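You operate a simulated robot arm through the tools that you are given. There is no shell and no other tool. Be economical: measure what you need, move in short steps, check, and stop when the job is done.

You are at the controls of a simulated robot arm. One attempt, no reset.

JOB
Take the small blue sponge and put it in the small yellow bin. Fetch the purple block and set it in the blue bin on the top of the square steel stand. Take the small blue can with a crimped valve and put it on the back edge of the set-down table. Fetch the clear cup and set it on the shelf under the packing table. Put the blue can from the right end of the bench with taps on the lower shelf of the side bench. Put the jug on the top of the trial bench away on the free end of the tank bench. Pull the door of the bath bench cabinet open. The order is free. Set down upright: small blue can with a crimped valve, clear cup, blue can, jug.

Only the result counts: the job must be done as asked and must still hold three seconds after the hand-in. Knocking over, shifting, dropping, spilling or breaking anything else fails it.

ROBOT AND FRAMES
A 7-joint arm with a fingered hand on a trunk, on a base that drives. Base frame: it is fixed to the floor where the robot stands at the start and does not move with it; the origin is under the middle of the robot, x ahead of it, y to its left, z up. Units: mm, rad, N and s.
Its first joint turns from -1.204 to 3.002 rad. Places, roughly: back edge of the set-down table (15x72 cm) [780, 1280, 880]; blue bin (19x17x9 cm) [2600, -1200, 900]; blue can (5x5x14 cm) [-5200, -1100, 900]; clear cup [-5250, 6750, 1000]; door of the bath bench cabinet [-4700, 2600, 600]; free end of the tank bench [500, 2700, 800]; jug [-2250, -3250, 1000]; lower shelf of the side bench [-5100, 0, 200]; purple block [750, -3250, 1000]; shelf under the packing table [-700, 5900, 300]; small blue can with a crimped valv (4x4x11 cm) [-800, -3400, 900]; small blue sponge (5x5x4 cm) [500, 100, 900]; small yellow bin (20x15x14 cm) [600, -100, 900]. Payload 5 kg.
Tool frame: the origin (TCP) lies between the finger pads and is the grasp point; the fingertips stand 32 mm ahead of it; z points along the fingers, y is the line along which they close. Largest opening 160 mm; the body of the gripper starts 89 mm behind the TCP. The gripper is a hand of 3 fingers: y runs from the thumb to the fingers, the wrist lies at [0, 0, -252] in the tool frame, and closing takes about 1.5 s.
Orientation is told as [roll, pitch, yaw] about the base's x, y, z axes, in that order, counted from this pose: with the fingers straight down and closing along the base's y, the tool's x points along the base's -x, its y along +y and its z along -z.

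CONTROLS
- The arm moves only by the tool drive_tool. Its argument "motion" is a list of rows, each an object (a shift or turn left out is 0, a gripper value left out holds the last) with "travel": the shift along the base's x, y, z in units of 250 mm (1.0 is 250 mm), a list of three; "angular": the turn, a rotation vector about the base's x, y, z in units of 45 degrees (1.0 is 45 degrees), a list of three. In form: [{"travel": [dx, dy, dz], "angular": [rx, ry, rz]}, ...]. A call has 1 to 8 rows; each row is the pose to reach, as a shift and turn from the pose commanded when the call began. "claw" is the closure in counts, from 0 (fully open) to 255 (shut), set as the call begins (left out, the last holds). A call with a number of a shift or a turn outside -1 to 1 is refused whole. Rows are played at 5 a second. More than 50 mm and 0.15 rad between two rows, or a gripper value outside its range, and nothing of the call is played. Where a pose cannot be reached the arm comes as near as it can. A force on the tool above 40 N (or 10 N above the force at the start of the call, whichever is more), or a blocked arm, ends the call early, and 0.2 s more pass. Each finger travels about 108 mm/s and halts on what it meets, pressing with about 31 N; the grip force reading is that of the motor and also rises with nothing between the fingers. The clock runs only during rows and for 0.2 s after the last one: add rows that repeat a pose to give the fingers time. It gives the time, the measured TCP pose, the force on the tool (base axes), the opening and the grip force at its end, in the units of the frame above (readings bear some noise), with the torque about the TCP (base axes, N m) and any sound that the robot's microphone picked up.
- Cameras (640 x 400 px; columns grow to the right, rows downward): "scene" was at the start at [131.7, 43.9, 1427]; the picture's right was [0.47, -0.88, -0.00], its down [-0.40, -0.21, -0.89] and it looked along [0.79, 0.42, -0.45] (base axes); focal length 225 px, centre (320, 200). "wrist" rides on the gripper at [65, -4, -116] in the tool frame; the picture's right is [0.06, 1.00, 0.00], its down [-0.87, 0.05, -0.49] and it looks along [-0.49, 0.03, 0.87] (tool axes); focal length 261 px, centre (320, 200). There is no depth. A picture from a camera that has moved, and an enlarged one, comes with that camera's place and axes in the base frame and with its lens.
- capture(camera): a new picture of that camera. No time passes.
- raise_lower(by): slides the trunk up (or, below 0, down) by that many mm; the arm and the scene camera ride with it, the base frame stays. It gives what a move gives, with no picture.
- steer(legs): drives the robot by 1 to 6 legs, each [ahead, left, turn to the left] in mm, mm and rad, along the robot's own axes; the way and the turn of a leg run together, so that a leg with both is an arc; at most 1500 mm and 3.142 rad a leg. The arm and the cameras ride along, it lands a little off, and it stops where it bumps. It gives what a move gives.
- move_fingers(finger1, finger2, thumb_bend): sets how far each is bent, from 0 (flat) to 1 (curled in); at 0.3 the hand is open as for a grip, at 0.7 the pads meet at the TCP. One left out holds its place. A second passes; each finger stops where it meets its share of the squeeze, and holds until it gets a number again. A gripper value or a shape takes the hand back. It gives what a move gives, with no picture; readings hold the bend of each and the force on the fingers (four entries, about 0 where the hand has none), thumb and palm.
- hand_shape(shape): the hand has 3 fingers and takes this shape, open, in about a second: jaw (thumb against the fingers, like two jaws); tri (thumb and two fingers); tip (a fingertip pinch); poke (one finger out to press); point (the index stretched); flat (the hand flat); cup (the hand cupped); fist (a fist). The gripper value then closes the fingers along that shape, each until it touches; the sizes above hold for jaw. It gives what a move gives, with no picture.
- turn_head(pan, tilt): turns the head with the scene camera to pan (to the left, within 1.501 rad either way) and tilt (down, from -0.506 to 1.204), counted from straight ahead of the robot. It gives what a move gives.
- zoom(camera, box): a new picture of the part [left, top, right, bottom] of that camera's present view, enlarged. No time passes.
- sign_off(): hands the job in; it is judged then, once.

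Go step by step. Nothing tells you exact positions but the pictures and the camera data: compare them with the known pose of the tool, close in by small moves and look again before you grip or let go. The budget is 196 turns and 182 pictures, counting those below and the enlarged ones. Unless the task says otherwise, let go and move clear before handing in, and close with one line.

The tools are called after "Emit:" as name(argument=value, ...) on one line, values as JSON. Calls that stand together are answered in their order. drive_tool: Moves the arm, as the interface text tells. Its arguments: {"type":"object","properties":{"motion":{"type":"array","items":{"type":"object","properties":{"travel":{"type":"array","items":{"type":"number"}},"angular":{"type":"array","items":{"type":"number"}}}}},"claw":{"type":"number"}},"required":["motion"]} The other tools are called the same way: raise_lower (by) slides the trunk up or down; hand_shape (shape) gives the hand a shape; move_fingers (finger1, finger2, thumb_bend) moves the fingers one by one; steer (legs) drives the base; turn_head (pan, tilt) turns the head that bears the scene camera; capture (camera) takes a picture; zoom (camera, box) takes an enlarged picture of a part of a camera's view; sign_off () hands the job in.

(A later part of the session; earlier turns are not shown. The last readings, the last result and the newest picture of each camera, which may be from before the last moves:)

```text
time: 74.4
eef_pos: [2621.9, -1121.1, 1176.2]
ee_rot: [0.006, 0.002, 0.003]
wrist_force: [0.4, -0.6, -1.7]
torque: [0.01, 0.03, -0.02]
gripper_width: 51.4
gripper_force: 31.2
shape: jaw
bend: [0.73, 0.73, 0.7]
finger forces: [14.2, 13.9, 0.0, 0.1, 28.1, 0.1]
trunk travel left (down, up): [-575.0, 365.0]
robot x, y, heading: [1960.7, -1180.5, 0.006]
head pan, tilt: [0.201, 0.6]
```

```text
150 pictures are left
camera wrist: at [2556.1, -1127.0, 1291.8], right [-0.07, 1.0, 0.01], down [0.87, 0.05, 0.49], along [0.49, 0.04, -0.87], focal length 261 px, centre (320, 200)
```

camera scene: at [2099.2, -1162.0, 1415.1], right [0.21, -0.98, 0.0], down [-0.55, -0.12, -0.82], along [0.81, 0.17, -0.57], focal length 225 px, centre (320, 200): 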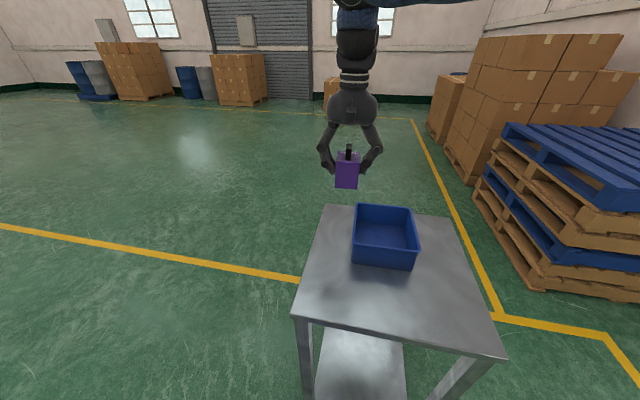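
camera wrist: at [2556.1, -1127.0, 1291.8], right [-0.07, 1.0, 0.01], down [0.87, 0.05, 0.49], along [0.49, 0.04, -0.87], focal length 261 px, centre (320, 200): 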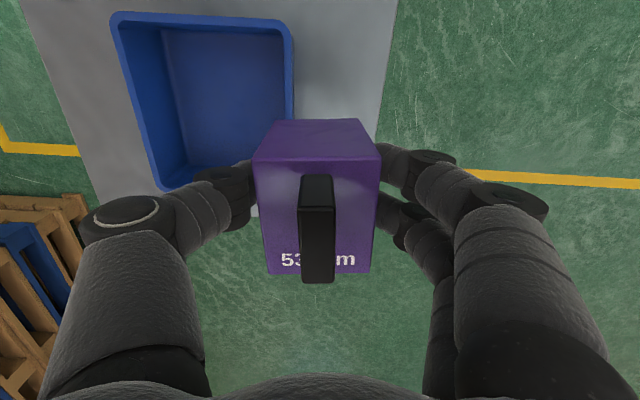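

The bin's rim centre works out to about (2611, -1250), rim near z 975. I'll move over it and check.

Emit:
drive_tool(motion=[{"travel": [-0.01, -0.15, 0]}, {"travel": [-0.03, -0.3, 0]}, {"travel": [-0.04, -0.45, 0]}, {"travel": [-0.04, -0.52, 0]}, {"travel": [-0.04, -0.52, 0]}])

Emit:
capture(camera="wrist")

Emit:
capture(camera="scene")

```text
time: 75.6
eef_pos: [2608.9, -1255.4, 1177.3]
ee_rot: [0.006, 0.002, 0.002]
wrist_force: [0.5, -0.8, -2.2]
torque: [-0.01, 0.02, 0.0]
gripper_width: 51.5
gripper_force: 31.0
shape: jaw
bend: [0.73, 0.73, 0.7]
finger forces: [14.3, 14.0, 0.0, 0.0, 28.3, 0.0]
trunk travel left (down, up): [-575.0, 365.0]
robot x, y, heading: [1964.7, -1183.4, 0.005]
head pan, tilt: [0.201, 0.6]
```

```text
149 pictures are left
camera wrist: at [2544.5, -1258.7, 1292.1], right [-0.07, 1.0, 0.01], down [0.87, 0.05, 0.49], along [0.49, 0.04, -0.87], focal length 261 px, centre (320, 200)
```

wrist: 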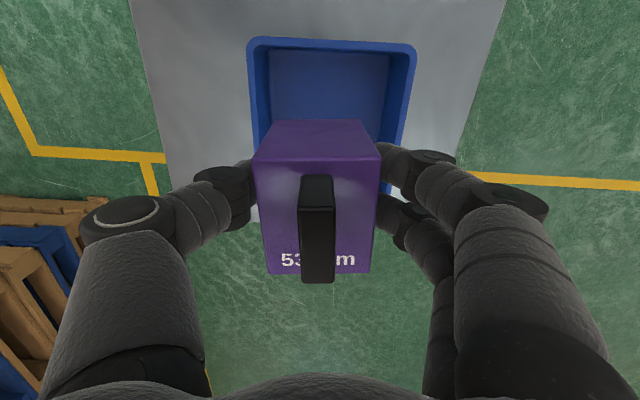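

```text
148 pictures are left
camera scene: at [2099.0, -1162.3, 1415.1], right [0.21, -0.98, 0.0], down [-0.55, -0.12, -0.82], along [0.81, 0.17, -0.57], focal length 225 px, centre (320, 200)
```

scene: 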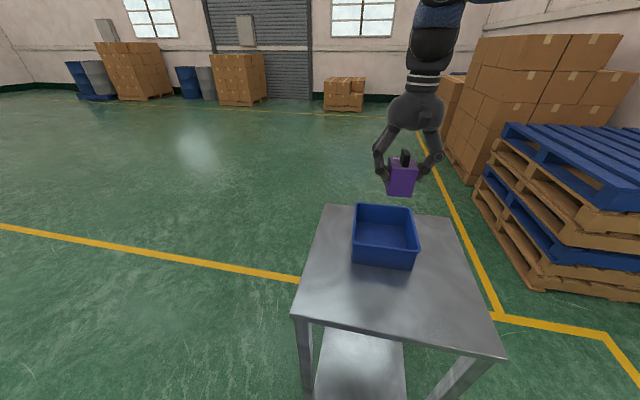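

The bin's centre is at about (2620, -1246). I'll correct by 10 mm and lower the block inside.

Emit:
drive_tool(motion=[{"travel": [0.04, 0.03, -0.15]}, {"travel": [0.04, 0.03, -0.33]}, {"travel": [0.04, 0.03, -0.5]}, {"travel": [0.04, 0.03, -0.5]}])

Emit:
capture(camera="wrist")

Emit:
zoom(camera="scene", box=[280, 120, 480, 280])

```text
time: 76.6
eef_pos: [2620.0, -1248.0, 1051.8]
ee_rot: [0.004, 0.001, 0.005]
wrist_force: [0.1, -0.9, -3.2]
torque: [0.02, -0.03, 0.0]
gripper_width: 51.3
gripper_force: 30.8
shape: jaw
bend: [0.73, 0.73, 0.7]
finger forces: [14.5, 14.0, 0.0, 0.1, 28.3, 0.0]
trunk travel left (down, up): [-575.0, 365.0]
robot x, y, heading: [1961.4, -1177.4, 0.01]
head pan, tilt: [0.201, 0.6]
```

```text
147 pictures are left
camera wrist: at [2554.3, -1251.2, 1167.2], right [-0.07, 1.0, 0.01], down [0.87, 0.05, 0.49], along [0.49, 0.04, -0.87], focal length 261 px, centre (320, 200)
```

wrist: 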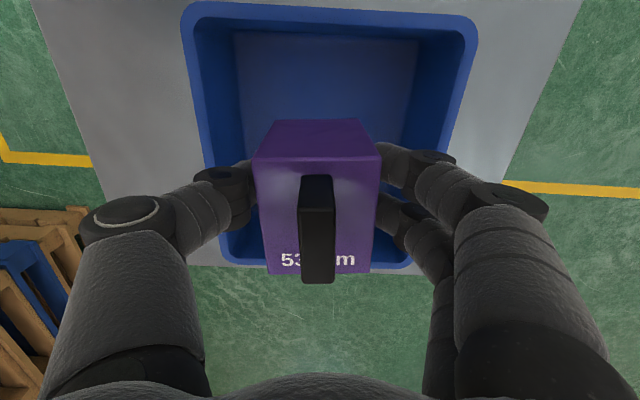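

```text
2.50 times, centred on (380, 200) of scene
camera zoom: at [2097.5, -1161.9, 1415.4], right [0.21, -0.98, 0.0], down [-0.55, -0.12, -0.83], along [0.81, 0.17, -0.56], focal length 563 px, centre (170, 200)
```

zoom: 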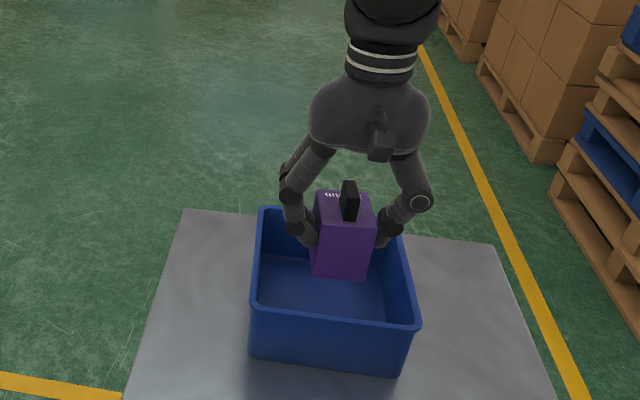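

Well centred. Lowering the last part, watching for contact.

Emit:
drive_tool(motion=[{"travel": [0.03, 0, -0.15]}, {"travel": [0.03, 0, -0.3]}, {"travel": [0.03, 0, -0.4]}, {"travel": [0.03, 0, -0.43]}, {"travel": [0.03, 0, -0.43]}])

Emit:
zoom(camera="scene", box=[280, 120, 480, 280])

```text
time: 77.4
eef_pos: [2628.8, -1244.8, 968.0]
ee_rot: [0.01, -0.004, 0.006]
wrist_force: [-4.9, -2.7, 19.3]
torque: [-0.12, 0.11, 0.03]
gripper_width: 54.0
gripper_force: 31.2
shape: jaw
bend: [0.74, 0.74, 0.71]
finger forces: [15.4, 15.0, 0.0, 0.0, 33.3, 0.0]
trunk travel left (down, up): [-575.0, 365.0]
robot x, y, heading: [1962.3, -1178.9, 0.006]
head pan, tilt: [0.201, 0.6]
stopped in row 3: the force on the tool passed its limit at 50 N (the readings are from after the stop); the commanded pose is now the measured one
```

```text
2.50 times, centred on (380, 200) of scene
camera zoom: at [2097.8, -1162.2, 1415.7], right [0.21, -0.98, 0.0], down [-0.55, -0.12, -0.83], along [0.81, 0.17, -0.56], focal length 563 px, centre (170, 200)
```

zoom: 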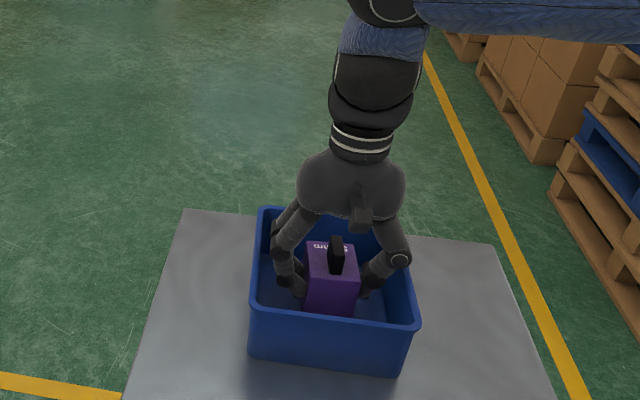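

The block rests on the bin's floor. I'll open and rise clear.

Emit:
drive_tool(motion=[{}, {}, {}, {}], claw=110)

Emit:
drive_tool(motion=[{"travel": [0, 0, 0.18]}, {"travel": [0, 0, 0.36]}, {"travel": [0, 0, 0.54]}, {"travel": [0, 0, 0.72]}, {"travel": [0, 0, 0.9]}, {"travel": [-0.15, 0, 1.0]}, {"travel": [-0.3, 0, 1.0]}])

Emit:
capture(camera="scene")

```text
time: 78.4
eef_pos: [2628.8, -1245.4, 964.7]
ee_rot: [0.01, -0.001, 0.004]
wrist_force: [0.2, 2.7, 0.0]
torque: [-0.07, 0.02, 0.05]
gripper_width: 89.8
gripper_force: 0.0
shape: jaw
bend: [0.72, 0.72, 0.7]
finger forces: [0.0, 0.0, 0.0, 0.0, 2.0, 0.1]
trunk travel left (down, up): [-575.0, 365.0]
robot x, y, heading: [1959.6, -1181.2, 0.01]
head pan, tilt: [0.201, 0.6]
```

```text
time: 80.0
eef_pos: [2554.7, -1247.6, 1214.5]
ee_rot: [0.01, 0.0, 0.004]
wrist_force: [-0.5, -0.5, 0.4]
torque: [0.0, -0.02, 0.02]
gripper_width: 90.3
gripper_force: 0.1
shape: jaw
bend: [0.72, 0.72, 0.7]
finger forces: [0.0, 0.0, 0.0, 0.0, 0.0, 0.0]
trunk travel left (down, up): [-575.0, 365.0]
robot x, y, heading: [1962.3, -1184.8, 0.009]
head pan, tilt: [0.201, 0.6]
```

```text
144 pictures are left
camera scene: at [2098.7, -1162.4, 1415.2], right [0.21, -0.98, 0.0], down [-0.55, -0.12, -0.82], along [0.81, 0.17, -0.57], focal length 225 px, centre (320, 200)
```

scene: 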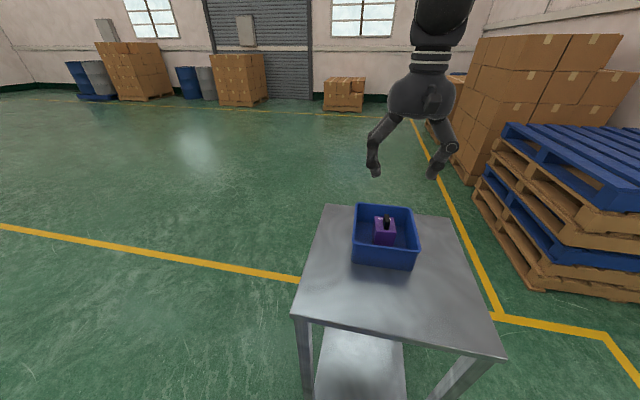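

The block is in the blue bin. Next the small can near [-800, -3400]; I'll drive along the aisle to the second wall bench.

Emit:
steer(legs=[[0, -1030, 0], [0, 0, -1.571], [0, -1400, 0], [0, -1360, 0]])

Emit:
turn_head(pan=0.0, tilt=0.4)

Emit:
capture(camera="scene")

```text
time: 102.3
eef_pos: [-899.7, -2755.8, 1212.4]
ee_rot: [0.009, -0.002, -1.612]
wrist_force: [-0.3, -0.3, 0.0]
torque: [-0.01, -0.02, 0.02]
gripper_width: 90.3
gripper_force: 0.1
shape: jaw
bend: [0.72, 0.72, 0.7]
finger forces: [0.1, 0.0, 0.0, 0.1, 0.0, 0.1]
trunk travel left (down, up): [-575.0, 365.0]
robot x, y, heading: [-801.0, -2162.7, -1.608]
head pan, tilt: [0.201, 0.6]
```

```text
time: 103.0
eef_pos: [-899.9, -2754.5, 1213.2]
ee_rot: [0.008, -0.001, -1.613]
wrist_force: [-0.1, -0.1, -0.1]
torque: [0.02, 0.02, -0.03]
gripper_width: 90.4
gripper_force: 0.1
shape: jaw
bend: [0.72, 0.72, 0.7]
finger forces: [0.0, 0.0, 0.1, 0.1, 0.0, 0.0]
trunk travel left (down, up): [-575.0, 365.0]
robot x, y, heading: [-807.8, -2162.7, -1.61]
head pan, tilt: [0.0, 0.4]
```

```text
143 pictures are left
camera scene: at [-811.2, -2306.9, 1433.3], right [-1.0, 0.04, 0.0], down [0.02, 0.39, -0.92], along [-0.04, -0.92, -0.39], focal length 225 px, centre (320, 200)
```

scene: 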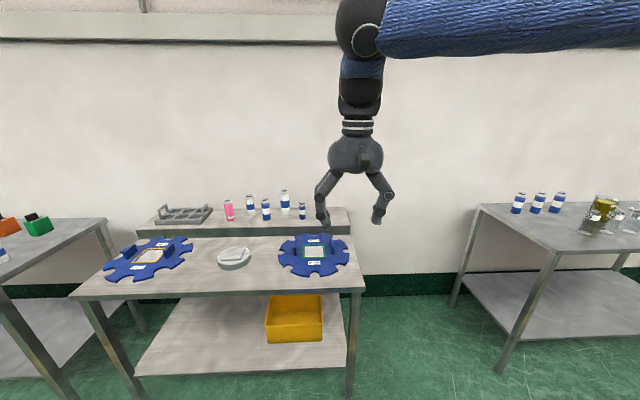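

Emit:
zoom(camera="scene", box=[190, 170, 350, 270])

```text
4.00 times, centred on (270, 220) of scene
camera zoom: at [-811.2, -2306.9, 1433.3], right [-1.0, 0.04, 0.0], down [0.02, 0.39, -0.92], along [-0.04, -0.92, -0.39], focal length 901 px, centre (520, 120)
```

zoom: 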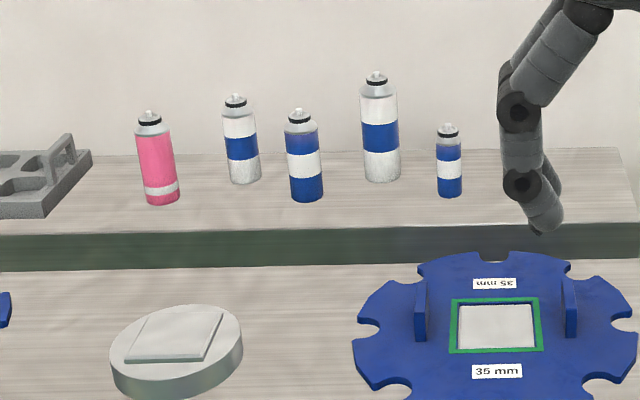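

The small blue can stands on the riser at the back, near x -765, right of a taller white one. I'll drive closer.

Emit:
steer(legs=[[380, 30, 0.037]])

Emit:
turn_head(pan=0.0, tilt=0.5)

Emit:
capture(camera="scene")

Emit:
capture(camera="wrist")

```text
time: 105.5
eef_pos: [-855.9, -3144.0, 1213.6]
ee_rot: [0.009, -0.001, -1.573]
wrist_force: [0.1, -0.4, -1.1]
torque: [0.04, -0.01, -0.01]
gripper_width: 90.6
gripper_force: 0.1
shape: jaw
bend: [0.72, 0.72, 0.7]
finger forces: [0.0, 0.1, 0.1, 0.1, 0.1, 0.1]
trunk travel left (down, up): [-575.0, 365.0]
robot x, y, heading: [-784.5, -2546.6, -1.571]
head pan, tilt: [0.0, 0.4]
```

```text
time: 106.2
eef_pos: [-854.8, -3142.3, 1213.3]
ee_rot: [0.009, -0.001, -1.573]
wrist_force: [-0.4, 0.3, 1.0]
torque: [-0.03, -0.01, -0.02]
gripper_width: 90.3
gripper_force: 0.0
shape: jaw
bend: [0.72, 0.72, 0.7]
finger forces: [0.1, 0.0, 0.0, 0.1, 0.0, 0.0]
trunk travel left (down, up): [-575.0, 365.0]
robot x, y, heading: [-784.4, -2546.7, -1.571]
head pan, tilt: [0.0, 0.499]
```

```text
141 pictures are left
camera scene: at [-784.2, -2690.0, 1424.3], right [-1.0, 0.0, 0.0], down [0.0, 0.48, -0.88], along [0.0, -0.88, -0.48], focal length 225 px, centre (320, 200)
```

scene: 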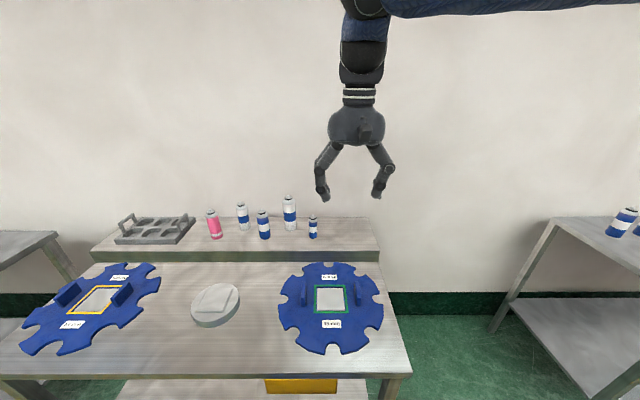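

```text
140 pictures are left
camera wrist: at [-860.4, -3076.6, 1328.8], right [1.0, 0.06, 0.01], down [0.05, -0.87, 0.49], along [0.04, -0.49, -0.87], focal length 261 px, centre (320, 200)
```

wrist: 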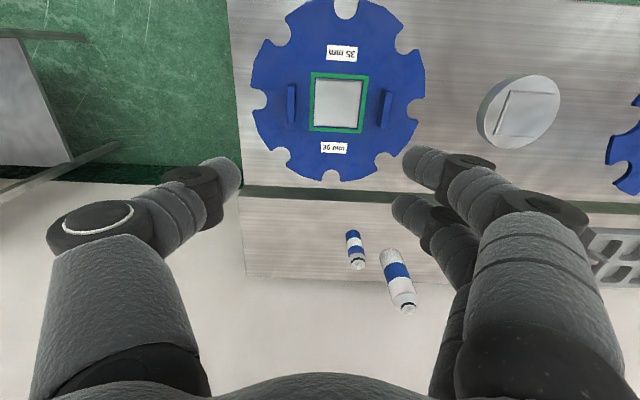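

The small can is at about (-755, -3445), top near z 943; the tall can is 95 mm beside it. I'll turn the hand 45° so that it clears the tall one, and move over it in two calls.

Emit:
drive_tool(motion=[{"travel": [0.06, -0.12, -0.1], "angular": [0, 0, 0.16]}, {"travel": [0.12, -0.24, -0.2], "angular": [0, 0, 0.32]}, {"travel": [0.18, -0.36, -0.3], "angular": [0, 0, 0.48]}, {"travel": [0.24, -0.48, -0.4], "angular": [0, 0, 0.64]}, {"travel": [0.3, -0.6, -0.45], "angular": [0, 0, 0.8]}, {"travel": [0.35, -0.7, -0.5], "angular": [0, 0, 0.95]}, {"travel": [0.4, -0.8, -0.5], "angular": [0, 0, 1.0]}, {"travel": [0.4, -0.8, -0.5], "angular": [0, 0, 1.0]}], claw=110)

Emit:
capture(camera="wrist")

Emit:
capture(camera="scene")

```text
time: 108.0
eef_pos: [-757.6, -3342.3, 1087.5]
ee_rot: [0.009, -0.002, -0.789]
wrist_force: [-0.2, -0.3, 1.1]
torque: [0.0, -0.02, -0.01]
gripper_width: 90.5
gripper_force: 0.0
shape: jaw
bend: [0.72, 0.72, 0.7]
finger forces: [0.0, 0.0, 0.0, 0.0, 0.0, 0.0]
trunk travel left (down, up): [-575.0, 365.0]
robot x, y, heading: [-783.8, -2549.9, -1.575]
head pan, tilt: [0.0, 0.499]
```

```text
139 pictures are left
camera wrist: at [-807.0, -3299.3, 1202.8], right [0.66, 0.75, 0.01], down [0.65, -0.58, 0.49], along [0.37, -0.32, -0.87], focal length 261 px, centre (320, 200)
```

wrist: 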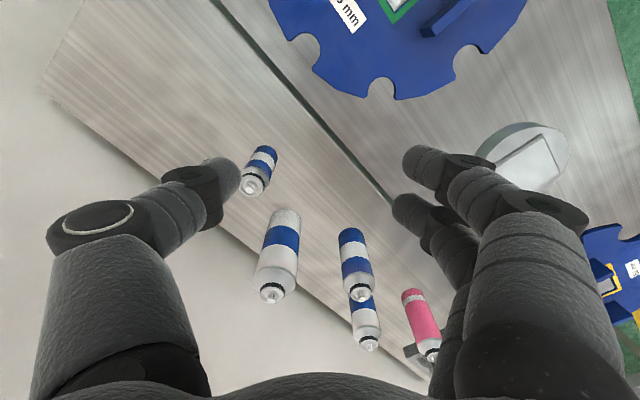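

```text
138 pictures are left
camera scene: at [-784.9, -2690.3, 1424.2], right [-1.0, 0.0, 0.0], down [0.0, 0.48, -0.88], along [0.0, -0.88, -0.48], focal length 225 px, centre (320, 200)
```

scene: 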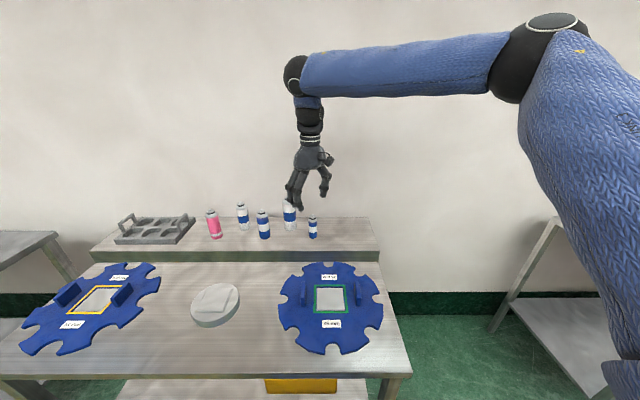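

Both views put the can's top at (-758, -3440). I'll go above it, then look.

Emit:
drive_tool(motion=[{"travel": [0, -0.18, 0]}, {"travel": [0, -0.38, 0]}, {"travel": [0, -0.39, -0.15]}, {"travel": [0, -0.39, -0.28]}, {"travel": [0, -0.39, -0.28]}], claw=120)

Emit:
capture(camera="wrist")

Emit:
zoom(camera="scene", box=[220, 130, 380, 260])

```text
time: 109.2
eef_pos: [-755.3, -3439.1, 1020.6]
ee_rot: [0.009, 0.0, -0.791]
wrist_force: [0.7, 0.5, 0.3]
torque: [0.02, -0.03, 0.01]
gripper_width: 85.0
gripper_force: 0.0
shape: jaw
bend: [0.72, 0.72, 0.7]
finger forces: [0.1, 0.1, 0.1, 0.0, 0.0, 0.0]
trunk travel left (down, up): [-575.0, 365.0]
robot x, y, heading: [-786.7, -2550.6, -1.574]
head pan, tilt: [0.0, 0.499]
```

```text
137 pictures are left
camera wrist: at [-804.6, -3395.2, 1134.8], right [0.66, 0.75, 0.01], down [0.65, -0.58, 0.49], along [0.37, -0.32, -0.87], focal length 261 px, centre (320, 200)
```

wrist: 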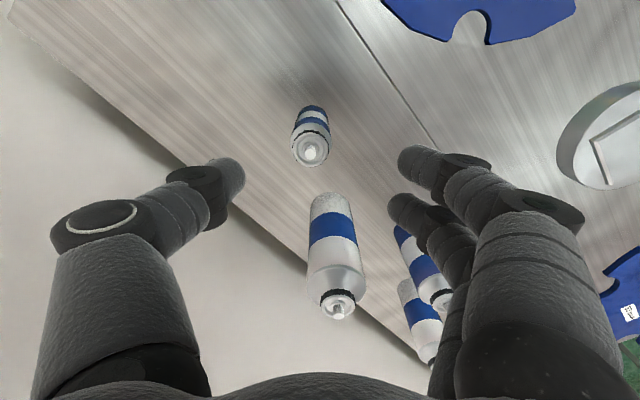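

```text
3.08 times, centred on (300, 195) of scene
camera zoom: at [-784.2, -2690.0, 1424.3], right [-1.0, 0.0, 0.0], down [0.0, 0.48, -0.88], along [0.0, -0.88, -0.48], focal length 693 px, centre (382, 215)
```

zoom: 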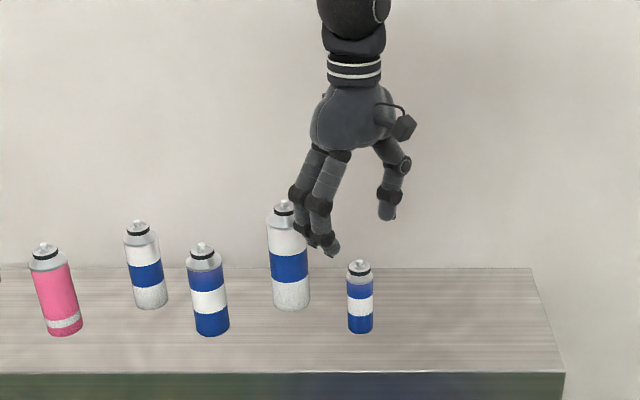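

Aligned within a few mm. I'll descend to TCP z 897 and close.

Emit:
drive_tool(motion=[{"travel": [-0.02, -0.016, -0.15]}, {"travel": [-0.02, -0.016, -0.3]}, {"travel": [-0.02, -0.016, -0.42]}, {"travel": [-0.02, -0.016, -0.49]}, {"travel": [-0.02, -0.016, -0.49]}])

Emit:
capture(camera="wrist")

Emit:
zoom(camera="scene", box=[220, 130, 380, 260])

```text
time: 110.3
eef_pos: [-761.5, -3443.4, 897.1]
ee_rot: [0.009, -0.002, -0.79]
wrist_force: [-0.2, -0.2, -0.1]
torque: [-0.02, 0.01, -0.01]
gripper_width: 85.4
gripper_force: 0.0
shape: jaw
bend: [0.72, 0.72, 0.7]
finger forces: [0.0, 0.1, 0.0, 0.0, 0.1, 0.0]
trunk travel left (down, up): [-575.0, 365.0]
robot x, y, heading: [-785.0, -2550.8, -1.576]
head pan, tilt: [0.0, 0.499]
```

```text
135 pictures are left
camera wrist: at [-811.0, -3400.8, 1011.2], right [0.66, 0.75, 0.01], down [0.65, -0.58, 0.49], along [0.37, -0.32, -0.87], focal length 261 px, centre (320, 200)
```

wrist: 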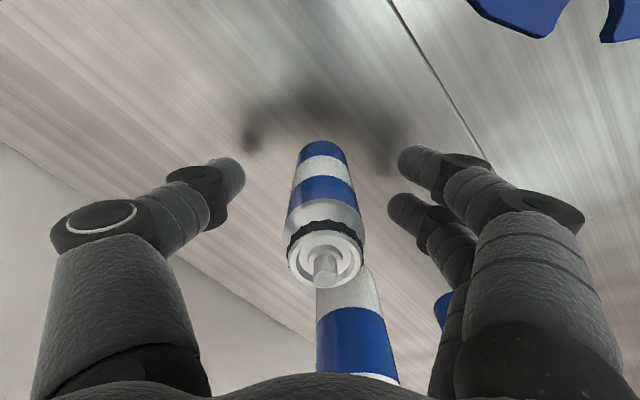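

```text
3.08 times, centred on (300, 195) of scene
camera zoom: at [-784.2, -2690.4, 1424.3], right [-1.0, 0.0, 0.0], down [0.0, 0.48, -0.88], along [0.0, -0.88, -0.48], focal length 693 px, centre (382, 215)
```

zoom: 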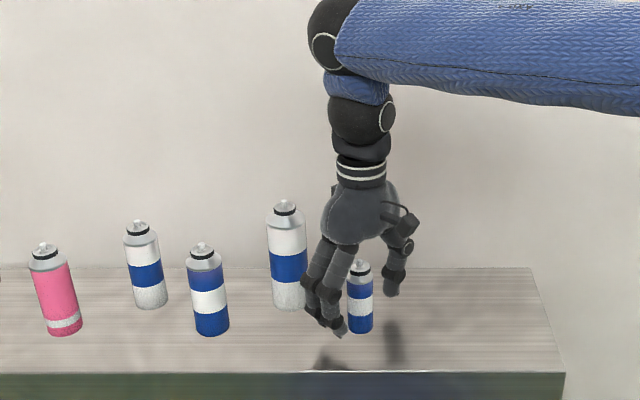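

The can sits between the pads. Closing.

Emit:
drive_tool(motion=[{}, {}, {}, {}, {}, {}], claw=255)

Emit:
drive_tool(motion=[{"travel": [0, 0, 0.18]}, {"travel": [0, 0, 0.36]}, {"travel": [0, 0, 0.54]}, {"travel": [0, 0, 0.72]}, {"travel": [0, 0, 0.9]}, {"travel": [0, 0.15, 1.0]}, {"travel": [0, 0.33, 1.0]}, {"travel": [0, 0.51, 1.0]}])

Emit:
capture(camera="wrist")

```text
time: 111.8
eef_pos: [-760.1, -3444.7, 897.6]
ee_rot: [0.009, -0.002, -0.789]
wrist_force: [-0.1, 0.2, 0.2]
torque: [0.04, -0.02, 0.01]
gripper_width: 23.4
gripper_force: 31.4
shape: jaw
bend: [0.72, 0.73, 0.7]
finger forces: [11.6, 14.4, 0.0, 0.1, 27.7, 0.1]
trunk travel left (down, up): [-575.0, 365.0]
robot x, y, heading: [-783.9, -2547.6, -1.576]
head pan, tilt: [0.0, 0.499]
```

```text
time: 113.5
eef_pos: [-761.6, -3317.1, 1148.2]
ee_rot: [0.008, -0.002, -0.789]
wrist_force: [0.5, 0.7, 0.2]
torque: [-0.03, -0.03, 0.0]
gripper_width: 23.6
gripper_force: 30.9
shape: jaw
bend: [0.72, 0.73, 0.7]
finger forces: [12.8, 15.2, 0.0, 0.1, 27.8, 0.0]
trunk travel left (down, up): [-575.0, 365.0]
robot x, y, heading: [-787.3, -2547.0, -1.575]
head pan, tilt: [0.0, 0.499]
```

```text
133 pictures are left
camera wrist: at [-811.6, -3273.2, 1261.8], right [0.66, 0.75, 0.01], down [0.65, -0.58, 0.5], along [0.37, -0.32, -0.87], focal length 261 px, centre (320, 200)
```

wrist: 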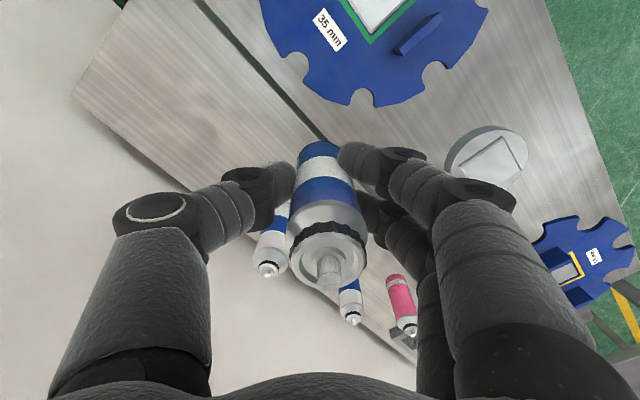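

The can is held firmly. I'll pull the arm in and drive to the front side of the set-down table (around x -100, y 1250).

Emit:
drive_tool(motion=[{"travel": [0, 0.18, 0]}, {"travel": [0, 0.36, 0]}, {"travel": [0, 0.54, 0]}, {"travel": [0, 0.72, 0.1]}, {"travel": [0, 0.8, 0.2]}])

Emit:
steer(legs=[[-350, 0, 0], [0, 0, 1.571], [300, 1300, 0], [0, 1300, 0], [0, 800, 0]])

Emit:
turn_head(pan=0.2, tilt=0.4)

Emit:
capture(camera="scene")

```text
refused: row 4 steps farther than a row can; nothing moved
```

```text
time: 135.7
eef_pos: [299.6, 1166.3, 1145.5]
ee_rot: [0.01, -0.003, 0.782]
wrist_force: [-0.4, 0.4, 0.1]
torque: [-0.04, 0.03, -0.02]
gripper_width: 23.1
gripper_force: 31.1
shape: jaw
bend: [0.72, 0.73, 0.7]
finger forces: [11.0, 14.6, 0.0, 0.0, 27.5, 0.0]
trunk travel left (down, up): [-575.0, 365.0]
robot x, y, heading: [-472.8, 1146.5, 0.0]
head pan, tilt: [0.0, 0.499]
```

```text
time: 136.4
eef_pos: [299.7, 1165.9, 1145.2]
ee_rot: [0.008, -0.002, 0.782]
wrist_force: [0.4, -0.3, -0.4]
torque: [-0.04, 0.03, 0.01]
gripper_width: 23.4
gripper_force: 31.3
shape: jaw
bend: [0.72, 0.73, 0.7]
finger forces: [11.0, 14.7, 0.0, 0.0, 27.4, 0.0]
trunk travel left (down, up): [-575.0, 365.0]
robot x, y, heading: [-468.4, 1142.1, -0.005]
head pan, tilt: [0.201, 0.4]
```

```text
132 pictures are left
camera scene: at [-327.4, 1160.1, 1433.4], right [0.2, -0.98, 0.0], down [-0.38, -0.08, -0.92], along [0.9, 0.18, -0.39], focal length 225 px, centre (320, 200)
```

scene: 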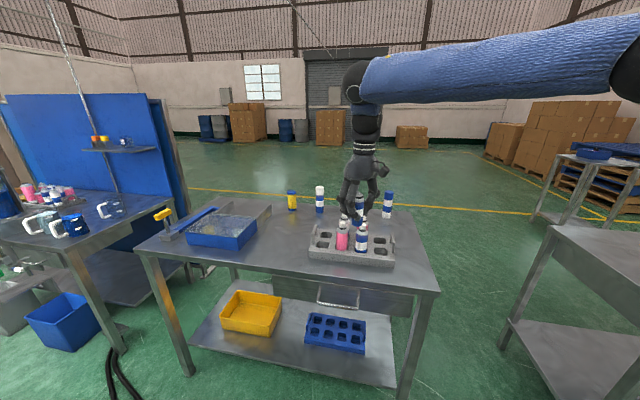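

The set-down table is ahead, with four containers along its back edge and gaps between them. I'll drive 380 mm closer.

Emit:
steer(legs=[[380, 40, 0]])

Emit:
turn_head(pan=0.0, tilt=0.5)

Emit:
capture(camera="scene")

Emit:
capture(camera="wrist")

```text
time: 138.9
eef_pos: [689.2, 1202.7, 1145.5]
ee_rot: [0.011, -0.003, 0.781]
wrist_force: [0.2, 0.3, -0.9]
torque: [-0.01, 0.05, -0.01]
gripper_width: 23.5
gripper_force: 30.6
shape: jaw
bend: [0.72, 0.73, 0.7]
finger forces: [11.1, 14.6, 0.1, 0.1, 27.5, 0.0]
trunk travel left (down, up): [-575.0, 365.0]
robot x, y, heading: [-82.0, 1179.5, -0.001]
head pan, tilt: [0.201, 0.4]
```

```text
time: 139.6
eef_pos: [687.4, 1202.3, 1145.4]
ee_rot: [0.01, -0.001, 0.779]
wrist_force: [0.6, 0.5, -1.0]
torque: [-0.01, -0.02, -0.04]
gripper_width: 23.5
gripper_force: 31.2
shape: jaw
bend: [0.72, 0.73, 0.7]
finger forces: [11.1, 14.6, 0.1, 0.1, 27.5, 0.0]
trunk travel left (down, up): [-575.0, 365.0]
robot x, y, heading: [-82.2, 1183.2, -0.008]
head pan, tilt: [0.0, 0.499]
```

```text
131 pictures are left
camera scene: at [60.8, 1180.6, 1424.3], right [0.0, -1.0, 0.0], down [-0.48, 0.0, -0.88], along [0.88, 0.0, -0.48], focal length 225 px, centre (320, 200)
```

scene: 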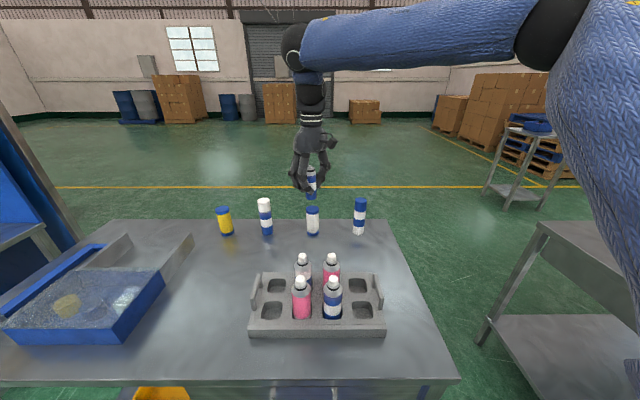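

```text
130 pictures are left
camera wrist: at [644.3, 1153.6, 1260.8], right [-0.75, 0.67, 0.01], down [0.58, 0.65, 0.49], along [0.32, 0.37, -0.87], focal length 261 px, centre (320, 200)
```

wrist: 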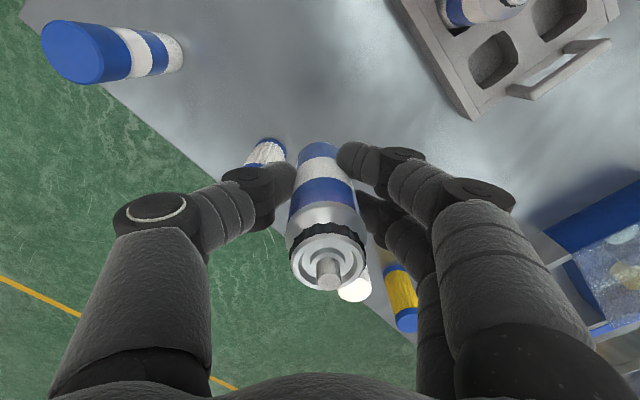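

The gap between the jar (y≈1208) and the tall white bottle (y≈1389) suits, target about (775, 1300). I'll move above it.

Emit:
drive_tool(motion=[{"travel": [0.12, 0.13, 0]}, {"travel": [0.24, 0.26, 0]}, {"travel": [0.35, 0.39, 0]}, {"travel": [0.35, 0.39, 0]}])

Emit:
capture(camera="scene")

Emit:
capture(camera="wrist")

```text
time: 140.6
eef_pos: [774.7, 1299.5, 1145.2]
ee_rot: [0.012, -0.003, 0.78]
wrist_force: [0.0, 0.4, -0.8]
torque: [0.04, 0.01, 0.03]
gripper_width: 23.3
gripper_force: 30.6
shape: jaw
bend: [0.72, 0.73, 0.7]
finger forces: [11.3, 14.7, 0.0, 0.0, 27.6, 0.0]
trunk travel left (down, up): [-575.0, 365.0]
robot x, y, heading: [-82.6, 1179.0, 0.003]
head pan, tilt: [0.0, 0.499]
```

```text
129 pictures are left
camera scene: at [60.4, 1178.5, 1424.3], right [0.0, -1.0, 0.0], down [-0.48, 0.0, -0.88], along [0.88, 0.0, -0.48], focal length 225 px, centre (320, 200)
```

scene: 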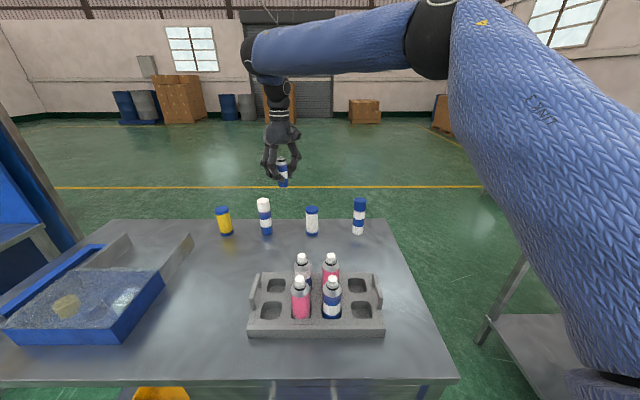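

```text
128 pictures are left
camera wrist: at [733.0, 1250.2, 1260.8], right [-0.75, 0.67, 0.01], down [0.58, 0.64, 0.49], along [0.32, 0.37, -0.87], focal length 261 px, centre (320, 200)
```

wrist: 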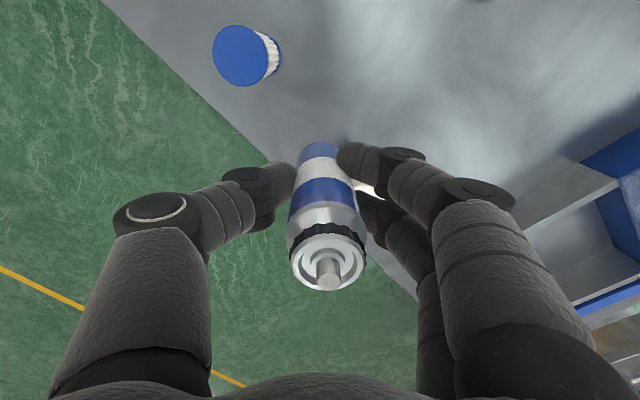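

The can's base is about 60 mm below the TCP. I'll descend to TCP 960 and check.

Emit:
drive_tool(motion=[{"travel": [0, 0, -0.18]}, {"travel": [0, 0, -0.36]}, {"travel": [0, 0, -0.54]}, {"travel": [0, 0, -0.7]}, {"travel": [0, 0, -0.74]}, {"travel": [0, 0, -0.74]}])

Emit:
zoom(camera="scene", box=[200, 130, 380, 260])

Emit:
capture(camera="wrist")

```text
time: 142.0
eef_pos: [774.7, 1299.5, 958.4]
ee_rot: [0.008, -0.002, 0.779]
wrist_force: [0.4, 0.8, -0.4]
torque: [-0.01, 0.0, 0.01]
gripper_width: 23.1
gripper_force: 30.7
shape: jaw
bend: [0.72, 0.73, 0.7]
finger forces: [12.0, 15.1, 0.1, 0.0, 27.3, 0.0]
trunk travel left (down, up): [-575.0, 365.0]
robot x, y, heading: [-80.6, 1182.6, -0.007]
head pan, tilt: [0.0, 0.499]
```

```text
3.08 times, centred on (290, 195) of scene
camera zoom: at [61.1, 1180.6, 1424.2], right [0.0, -1.0, 0.0], down [-0.48, 0.0, -0.88], along [0.88, 0.0, -0.48], focal length 693 px, centre (412, 215)
```

zoom: 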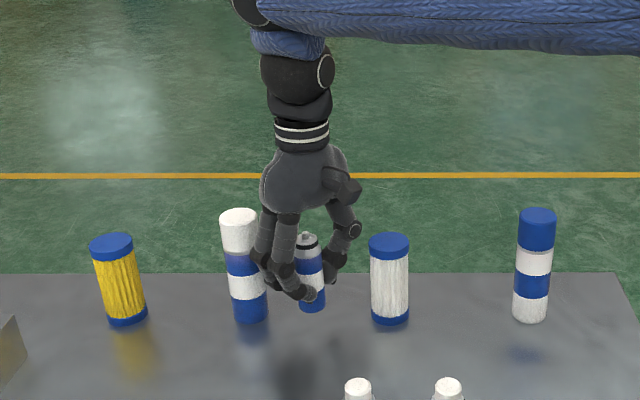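

```text
126 pictures are left
camera wrist: at [732.2, 1251.4, 1073.9], right [-0.75, 0.67, 0.01], down [0.58, 0.65, 0.49], along [0.32, 0.37, -0.87], focal length 261 px, centre (320, 200)
```

wrist: 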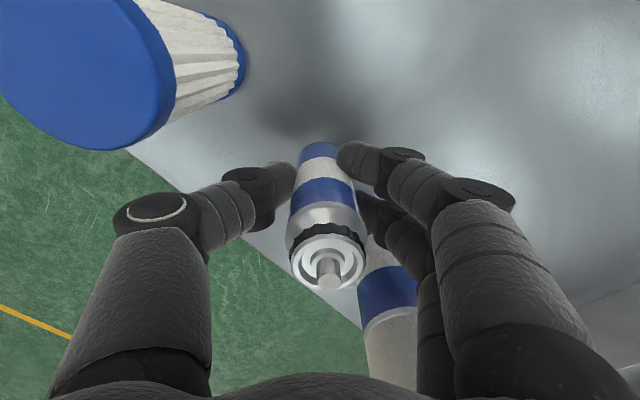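

Base is about 17 mm above the table. I'll shift 14 mm away from the white bottle and lower in small steps.

Emit:
drive_tool(motion=[{"travel": [-0.02, -0.056, 0]}, {"travel": [-0.02, -0.056, -0.03]}, {"travel": [-0.02, -0.056, -0.05]}, {"travel": [-0.02, -0.056, -0.05]}])

Emit:
drive_tool(motion=[{"travel": [0, 0, -0.012]}, {"travel": [0, 0, -0.016]}])

Emit:
zoom(camera="scene", box=[240, 170, 340, 250])

```text
time: 143.0
eef_pos: [769.5, 1286.1, 948.6]
ee_rot: [0.01, -0.002, 0.781]
wrist_force: [0.1, 0.1, -0.9]
torque: [-0.03, 0.05, 0.0]
gripper_width: 23.0
gripper_force: 30.5
shape: jaw
bend: [0.72, 0.73, 0.7]
finger forces: [12.1, 15.1, 0.0, 0.0, 27.3, 0.1]
trunk travel left (down, up): [-575.0, 365.0]
robot x, y, heading: [-82.6, 1180.0, -0.001]
head pan, tilt: [0.0, 0.499]
```

```text
time: 143.6
eef_pos: [770.0, 1285.9, 942.5]
ee_rot: [0.007, -0.002, 0.781]
wrist_force: [0.1, -0.5, 0.7]
torque: [-0.01, -0.01, 0.0]
gripper_width: 23.1
gripper_force: 31.1
shape: jaw
bend: [0.72, 0.73, 0.7]
finger forces: [12.0, 15.0, 0.0, 0.0, 27.4, 0.1]
trunk travel left (down, up): [-575.0, 365.0]
robot x, y, heading: [-80.6, 1181.0, -0.002]
head pan, tilt: [0.0, 0.499]
```

```text
5.00 times, centred on (290, 210) of scene
camera zoom: at [60.9, 1180.5, 1424.2], right [0.0, -1.0, 0.0], down [-0.48, 0.0, -0.88], along [0.88, 0.0, -0.48], focal length 1126 px, centre (470, 150)
```

zoom: 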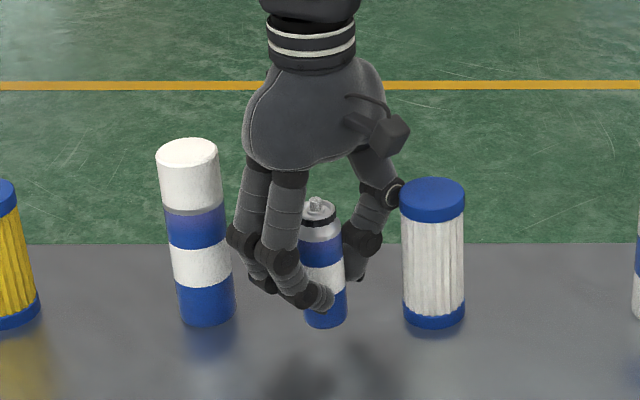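

Emit:
drive_tool(motion=[{"travel": [0, 0, -0.012]}, {"travel": [0, 0, -0.012]}])

Emit:
drive_tool(motion=[{"travel": [0, 0, -0.012]}, {"travel": [0, 0, -0.012]}])

Emit:
drive_tool(motion=[{"travel": [0, 0, -0.012]}, {"travel": [0, 0, -0.012]}])

```text
time: 144.2
eef_pos: [769.9, 1285.0, 940.8]
ee_rot: [0.009, 0.0, 0.78]
wrist_force: [-0.1, -0.1, -0.1]
torque: [0.01, -0.01, -0.01]
gripper_width: 23.4
gripper_force: 31.2
shape: jaw
bend: [0.72, 0.73, 0.7]
finger forces: [12.1, 15.0, 0.1, 0.0, 27.4, 0.0]
trunk travel left (down, up): [-575.0, 365.0]
robot x, y, heading: [-81.7, 1182.6, -0.005]
head pan, tilt: [0.0, 0.499]
```

```text
time: 144.8
eef_pos: [770.1, 1285.2, 938.3]
ee_rot: [0.007, -0.003, 0.78]
wrist_force: [0.4, -0.2, -0.2]
torque: [0.03, -0.02, -0.01]
gripper_width: 23.1
gripper_force: 31.0
shape: jaw
bend: [0.72, 0.73, 0.7]
finger forces: [12.1, 15.1, 0.0, 0.0, 27.4, 0.0]
trunk travel left (down, up): [-575.0, 365.0]
robot x, y, heading: [-78.6, 1179.2, -0.005]
head pan, tilt: [0.0, 0.499]
```

```text
time: 145.4
eef_pos: [769.1, 1287.2, 935.9]
ee_rot: [0.008, -0.002, 0.779]
wrist_force: [-0.3, -1.0, 3.4]
torque: [0.01, 0.03, 0.0]
gripper_width: 23.4
gripper_force: 30.9
shape: jaw
bend: [0.72, 0.73, 0.7]
finger forces: [12.5, 15.4, 0.0, 0.0, 28.4, 0.0]
trunk travel left (down, up): [-575.0, 365.0]
robot x, y, heading: [-78.0, 1179.7, -0.004]
head pan, tilt: [0.0, 0.499]
```

Contact is felt (3.4 N), so the can stands on the table. I'll open modestly and check before rising.

Emit:
drive_tool(motion=[{}, {}, {}, {}], claw=160)

Emit:
zoom(camera="scene", box=[240, 170, 340, 250])

Emit:
capture(camera="wrist")

```text
time: 146.4
eef_pos: [769.9, 1286.7, 935.1]
ee_rot: [0.008, 0.0, 0.782]
wrist_force: [-0.3, -0.9, 0.7]
torque: [-0.02, 0.03, 0.0]
gripper_width: 59.1
gripper_force: 0.1
shape: jaw
bend: [0.73, 0.73, 0.7]
finger forces: [0.0, 0.0, 0.0, 0.0, 0.0, 0.0]
trunk travel left (down, up): [-575.0, 365.0]
robot x, y, heading: [-81.9, 1184.6, -0.003]
head pan, tilt: [0.0, 0.499]
```

```text
5.00 times, centred on (290, 210) of scene
camera zoom: at [60.9, 1180.6, 1424.2], right [0.0, -1.0, 0.0], down [-0.48, 0.0, -0.88], along [0.88, 0.0, -0.48], focal length 1126 px, centre (470, 150)
```

zoom: 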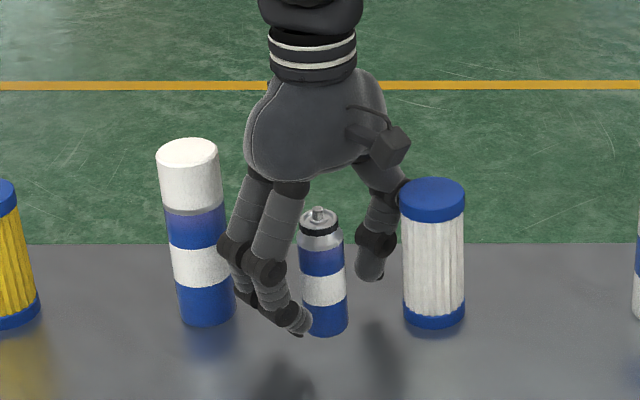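

```text
123 pictures are left
camera wrist: at [726.9, 1237.3, 1050.2], right [-0.75, 0.67, 0.01], down [0.58, 0.65, 0.49], along [0.32, 0.37, -0.87], focal length 261 px, centre (320, 200)
```

wrist: 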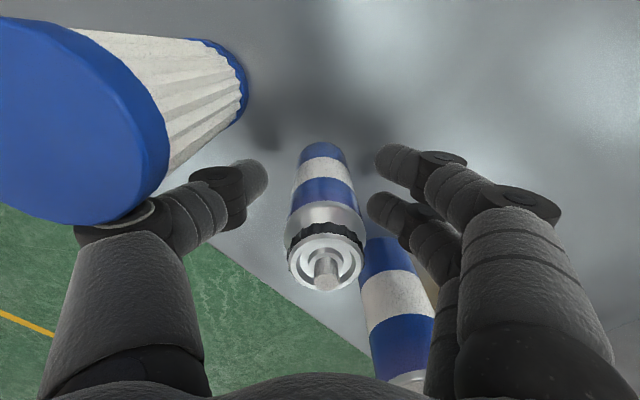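

The can stands upright. I'll rise and drive to the jug's bench (around x -2250).

Emit:
drive_tool(motion=[{"travel": [0, 0, 0.18]}, {"travel": [0, 0, 0.36]}, {"travel": [0, 0, 0.54]}, {"travel": [0, 0, 0.72]}, {"travel": [0, 0, 0.9]}, {"travel": [-0.15, 0, 1.0]}, {"travel": [-0.33, -0.05, 1.0]}, {"travel": [-0.51, -0.1, 1.0]}])

Emit:
capture(camera="scene")

Emit:
steer(legs=[[-400, -600, 0], [0, -1400, 0], [-600, -1200, 0], [0, 0, -1.571]])

Emit:
turn_head(pan=-0.8, tilt=0.35)

Emit:
capture(camera="scene")

```text
time: 148.2
eef_pos: [639.7, 1261.4, 1185.1]
ee_rot: [0.009, -0.004, 0.779]
wrist_force: [-0.1, 0.1, 0.2]
torque: [0.01, -0.04, 0.0]
gripper_width: 59.4
gripper_force: 0.0
shape: jaw
bend: [0.73, 0.73, 0.7]
finger forces: [0.0, 0.1, 0.0, 0.0, 0.0, 0.1]
trunk travel left (down, up): [-575.0, 365.0]
robot x, y, heading: [-81.2, 1177.6, -0.002]
head pan, tilt: [0.0, 0.499]
```

```text
122 pictures are left
camera scene: at [59.3, 1180.0, 1424.5], right [0.0, -1.0, 0.0], down [-0.48, 0.0, -0.88], along [0.88, 0.0, -0.48], focal length 225 px, centre (320, 200)
```

scene: 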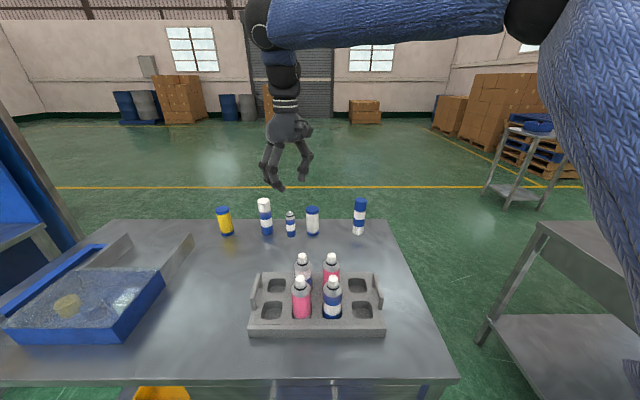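

```text
time: 168.9
eef_pos: [-992.5, -2760.2, 1185.6]
ee_rot: [0.009, -0.003, -0.809]
wrist_force: [-0.2, 0.3, -0.2]
torque: [0.03, -0.01, 0.0]
gripper_width: 59.4
gripper_force: 0.0
shape: jaw
bend: [0.73, 0.73, 0.7]
finger forces: [0.1, 0.0, 0.0, 0.1, 0.1, 0.0]
trunk travel left (down, up): [-575.0, 365.0]
robot x, y, heading: [-1058.5, -2037.7, -1.591]
head pan, tilt: [0.0, 0.499]
```

```text
time: 170.1
eef_pos: [-991.0, -2760.2, 1184.4]
ee_rot: [0.009, -0.004, -0.809]
wrist_force: [0.3, 1.0, -0.6]
torque: [-0.02, 0.0, 0.03]
gripper_width: 59.7
gripper_force: 0.1
shape: jaw
bend: [0.73, 0.73, 0.7]
finger forces: [0.0, 0.1, 0.1, 0.0, 0.1, 0.0]
trunk travel left (down, up): [-575.0, 365.0]
robot x, y, heading: [-1059.8, -2036.7, -1.59]
head pan, tilt: [-0.799, 0.351]
```

```text
121 pictures are left
camera scene: at [-1129.3, -2150.1, 1437.9], right [-0.68, 0.73, 0.0], down [0.25, 0.23, -0.94], along [-0.69, -0.64, -0.34], focal length 225 px, centre (320, 200)
```

scene: 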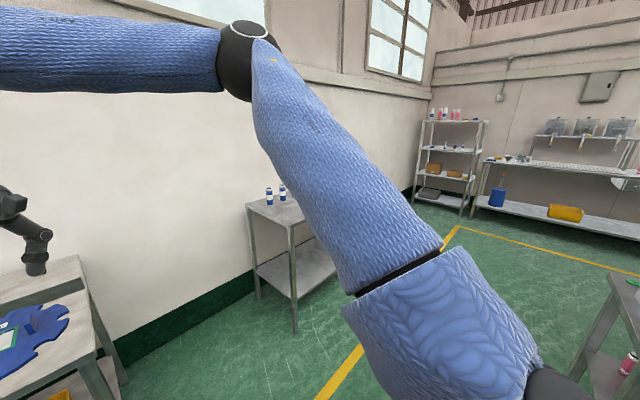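

The can stands between the jar and bottle. Another bench corner appears near (-2380, -1810), so I'll keep to the lane at y about -2370 and slide along to x -2250.

Emit:
steer(legs=[[330, 0, 0.02], [0, -1100, 0]])

Emit:
turn_head(pan=0.0, tilt=0.5)

Emit:
capture(camera="scene")

Emit:
capture(camera="wrist")

```text
time: 177.5
eef_pos: [-2081.9, -3087.8, 1184.8]
ee_rot: [0.008, -0.002, -0.796]
wrist_force: [0.0, -0.1, -0.6]
torque: [-0.04, 0.01, 0.01]
gripper_width: 59.6
gripper_force: 0.0
shape: jaw
bend: [0.73, 0.73, 0.7]
finger forces: [0.1, 0.0, 0.1, 0.0, 0.0, 0.1]
trunk travel left (down, up): [-575.0, 365.0]
robot x, y, heading: [-2159.2, -2368.2, -1.584]
head pan, tilt: [-0.799, 0.351]
```

```text
time: 178.6
eef_pos: [-2081.2, -3088.3, 1184.7]
ee_rot: [0.008, 0.0, -0.799]
wrist_force: [0.9, -0.4, 0.3]
torque: [0.0, 0.01, 0.04]
gripper_width: 59.3
gripper_force: 0.0
shape: jaw
bend: [0.73, 0.73, 0.7]
finger forces: [0.1, 0.0, 0.0, 0.0, 0.1, 0.1]
trunk travel left (down, up): [-575.0, 365.0]
robot x, y, heading: [-2161.5, -2366.7, -1.583]
head pan, tilt: [0.0, 0.499]
```

```text
120 pictures are left
camera scene: at [-2159.1, -2505.8, 1424.3], right [-1.0, 0.01, 0.0], down [0.01, 0.48, -0.88], along [-0.01, -0.88, -0.48], focal length 225 px, centre (320, 200)
```

scene: 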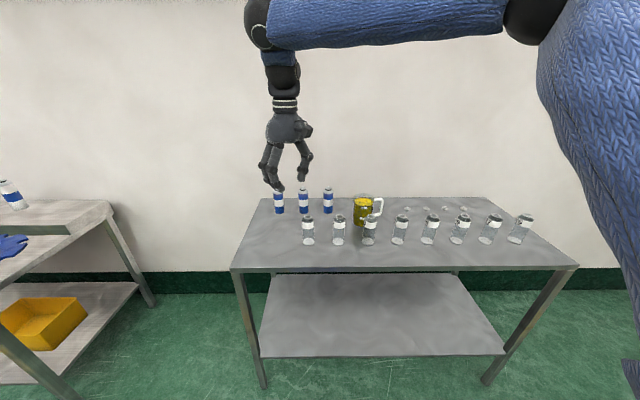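

```text
119 pictures are left
camera wrist: at [-2130.5, -3044.2, 1299.2], right [0.67, 0.74, 0.01], down [0.64, -0.59, 0.49], along [0.37, -0.33, -0.87], focal length 261 px, centre (320, 200)
```

wrist: 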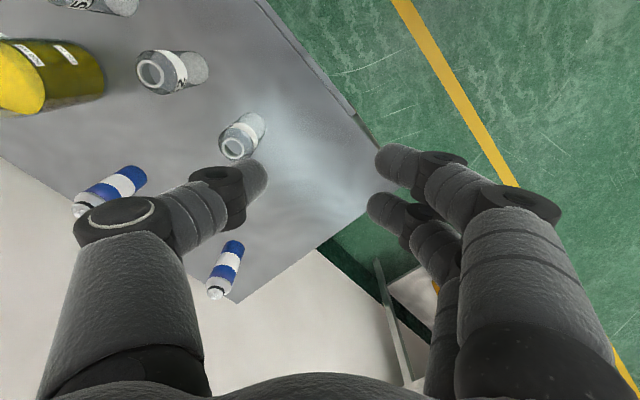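

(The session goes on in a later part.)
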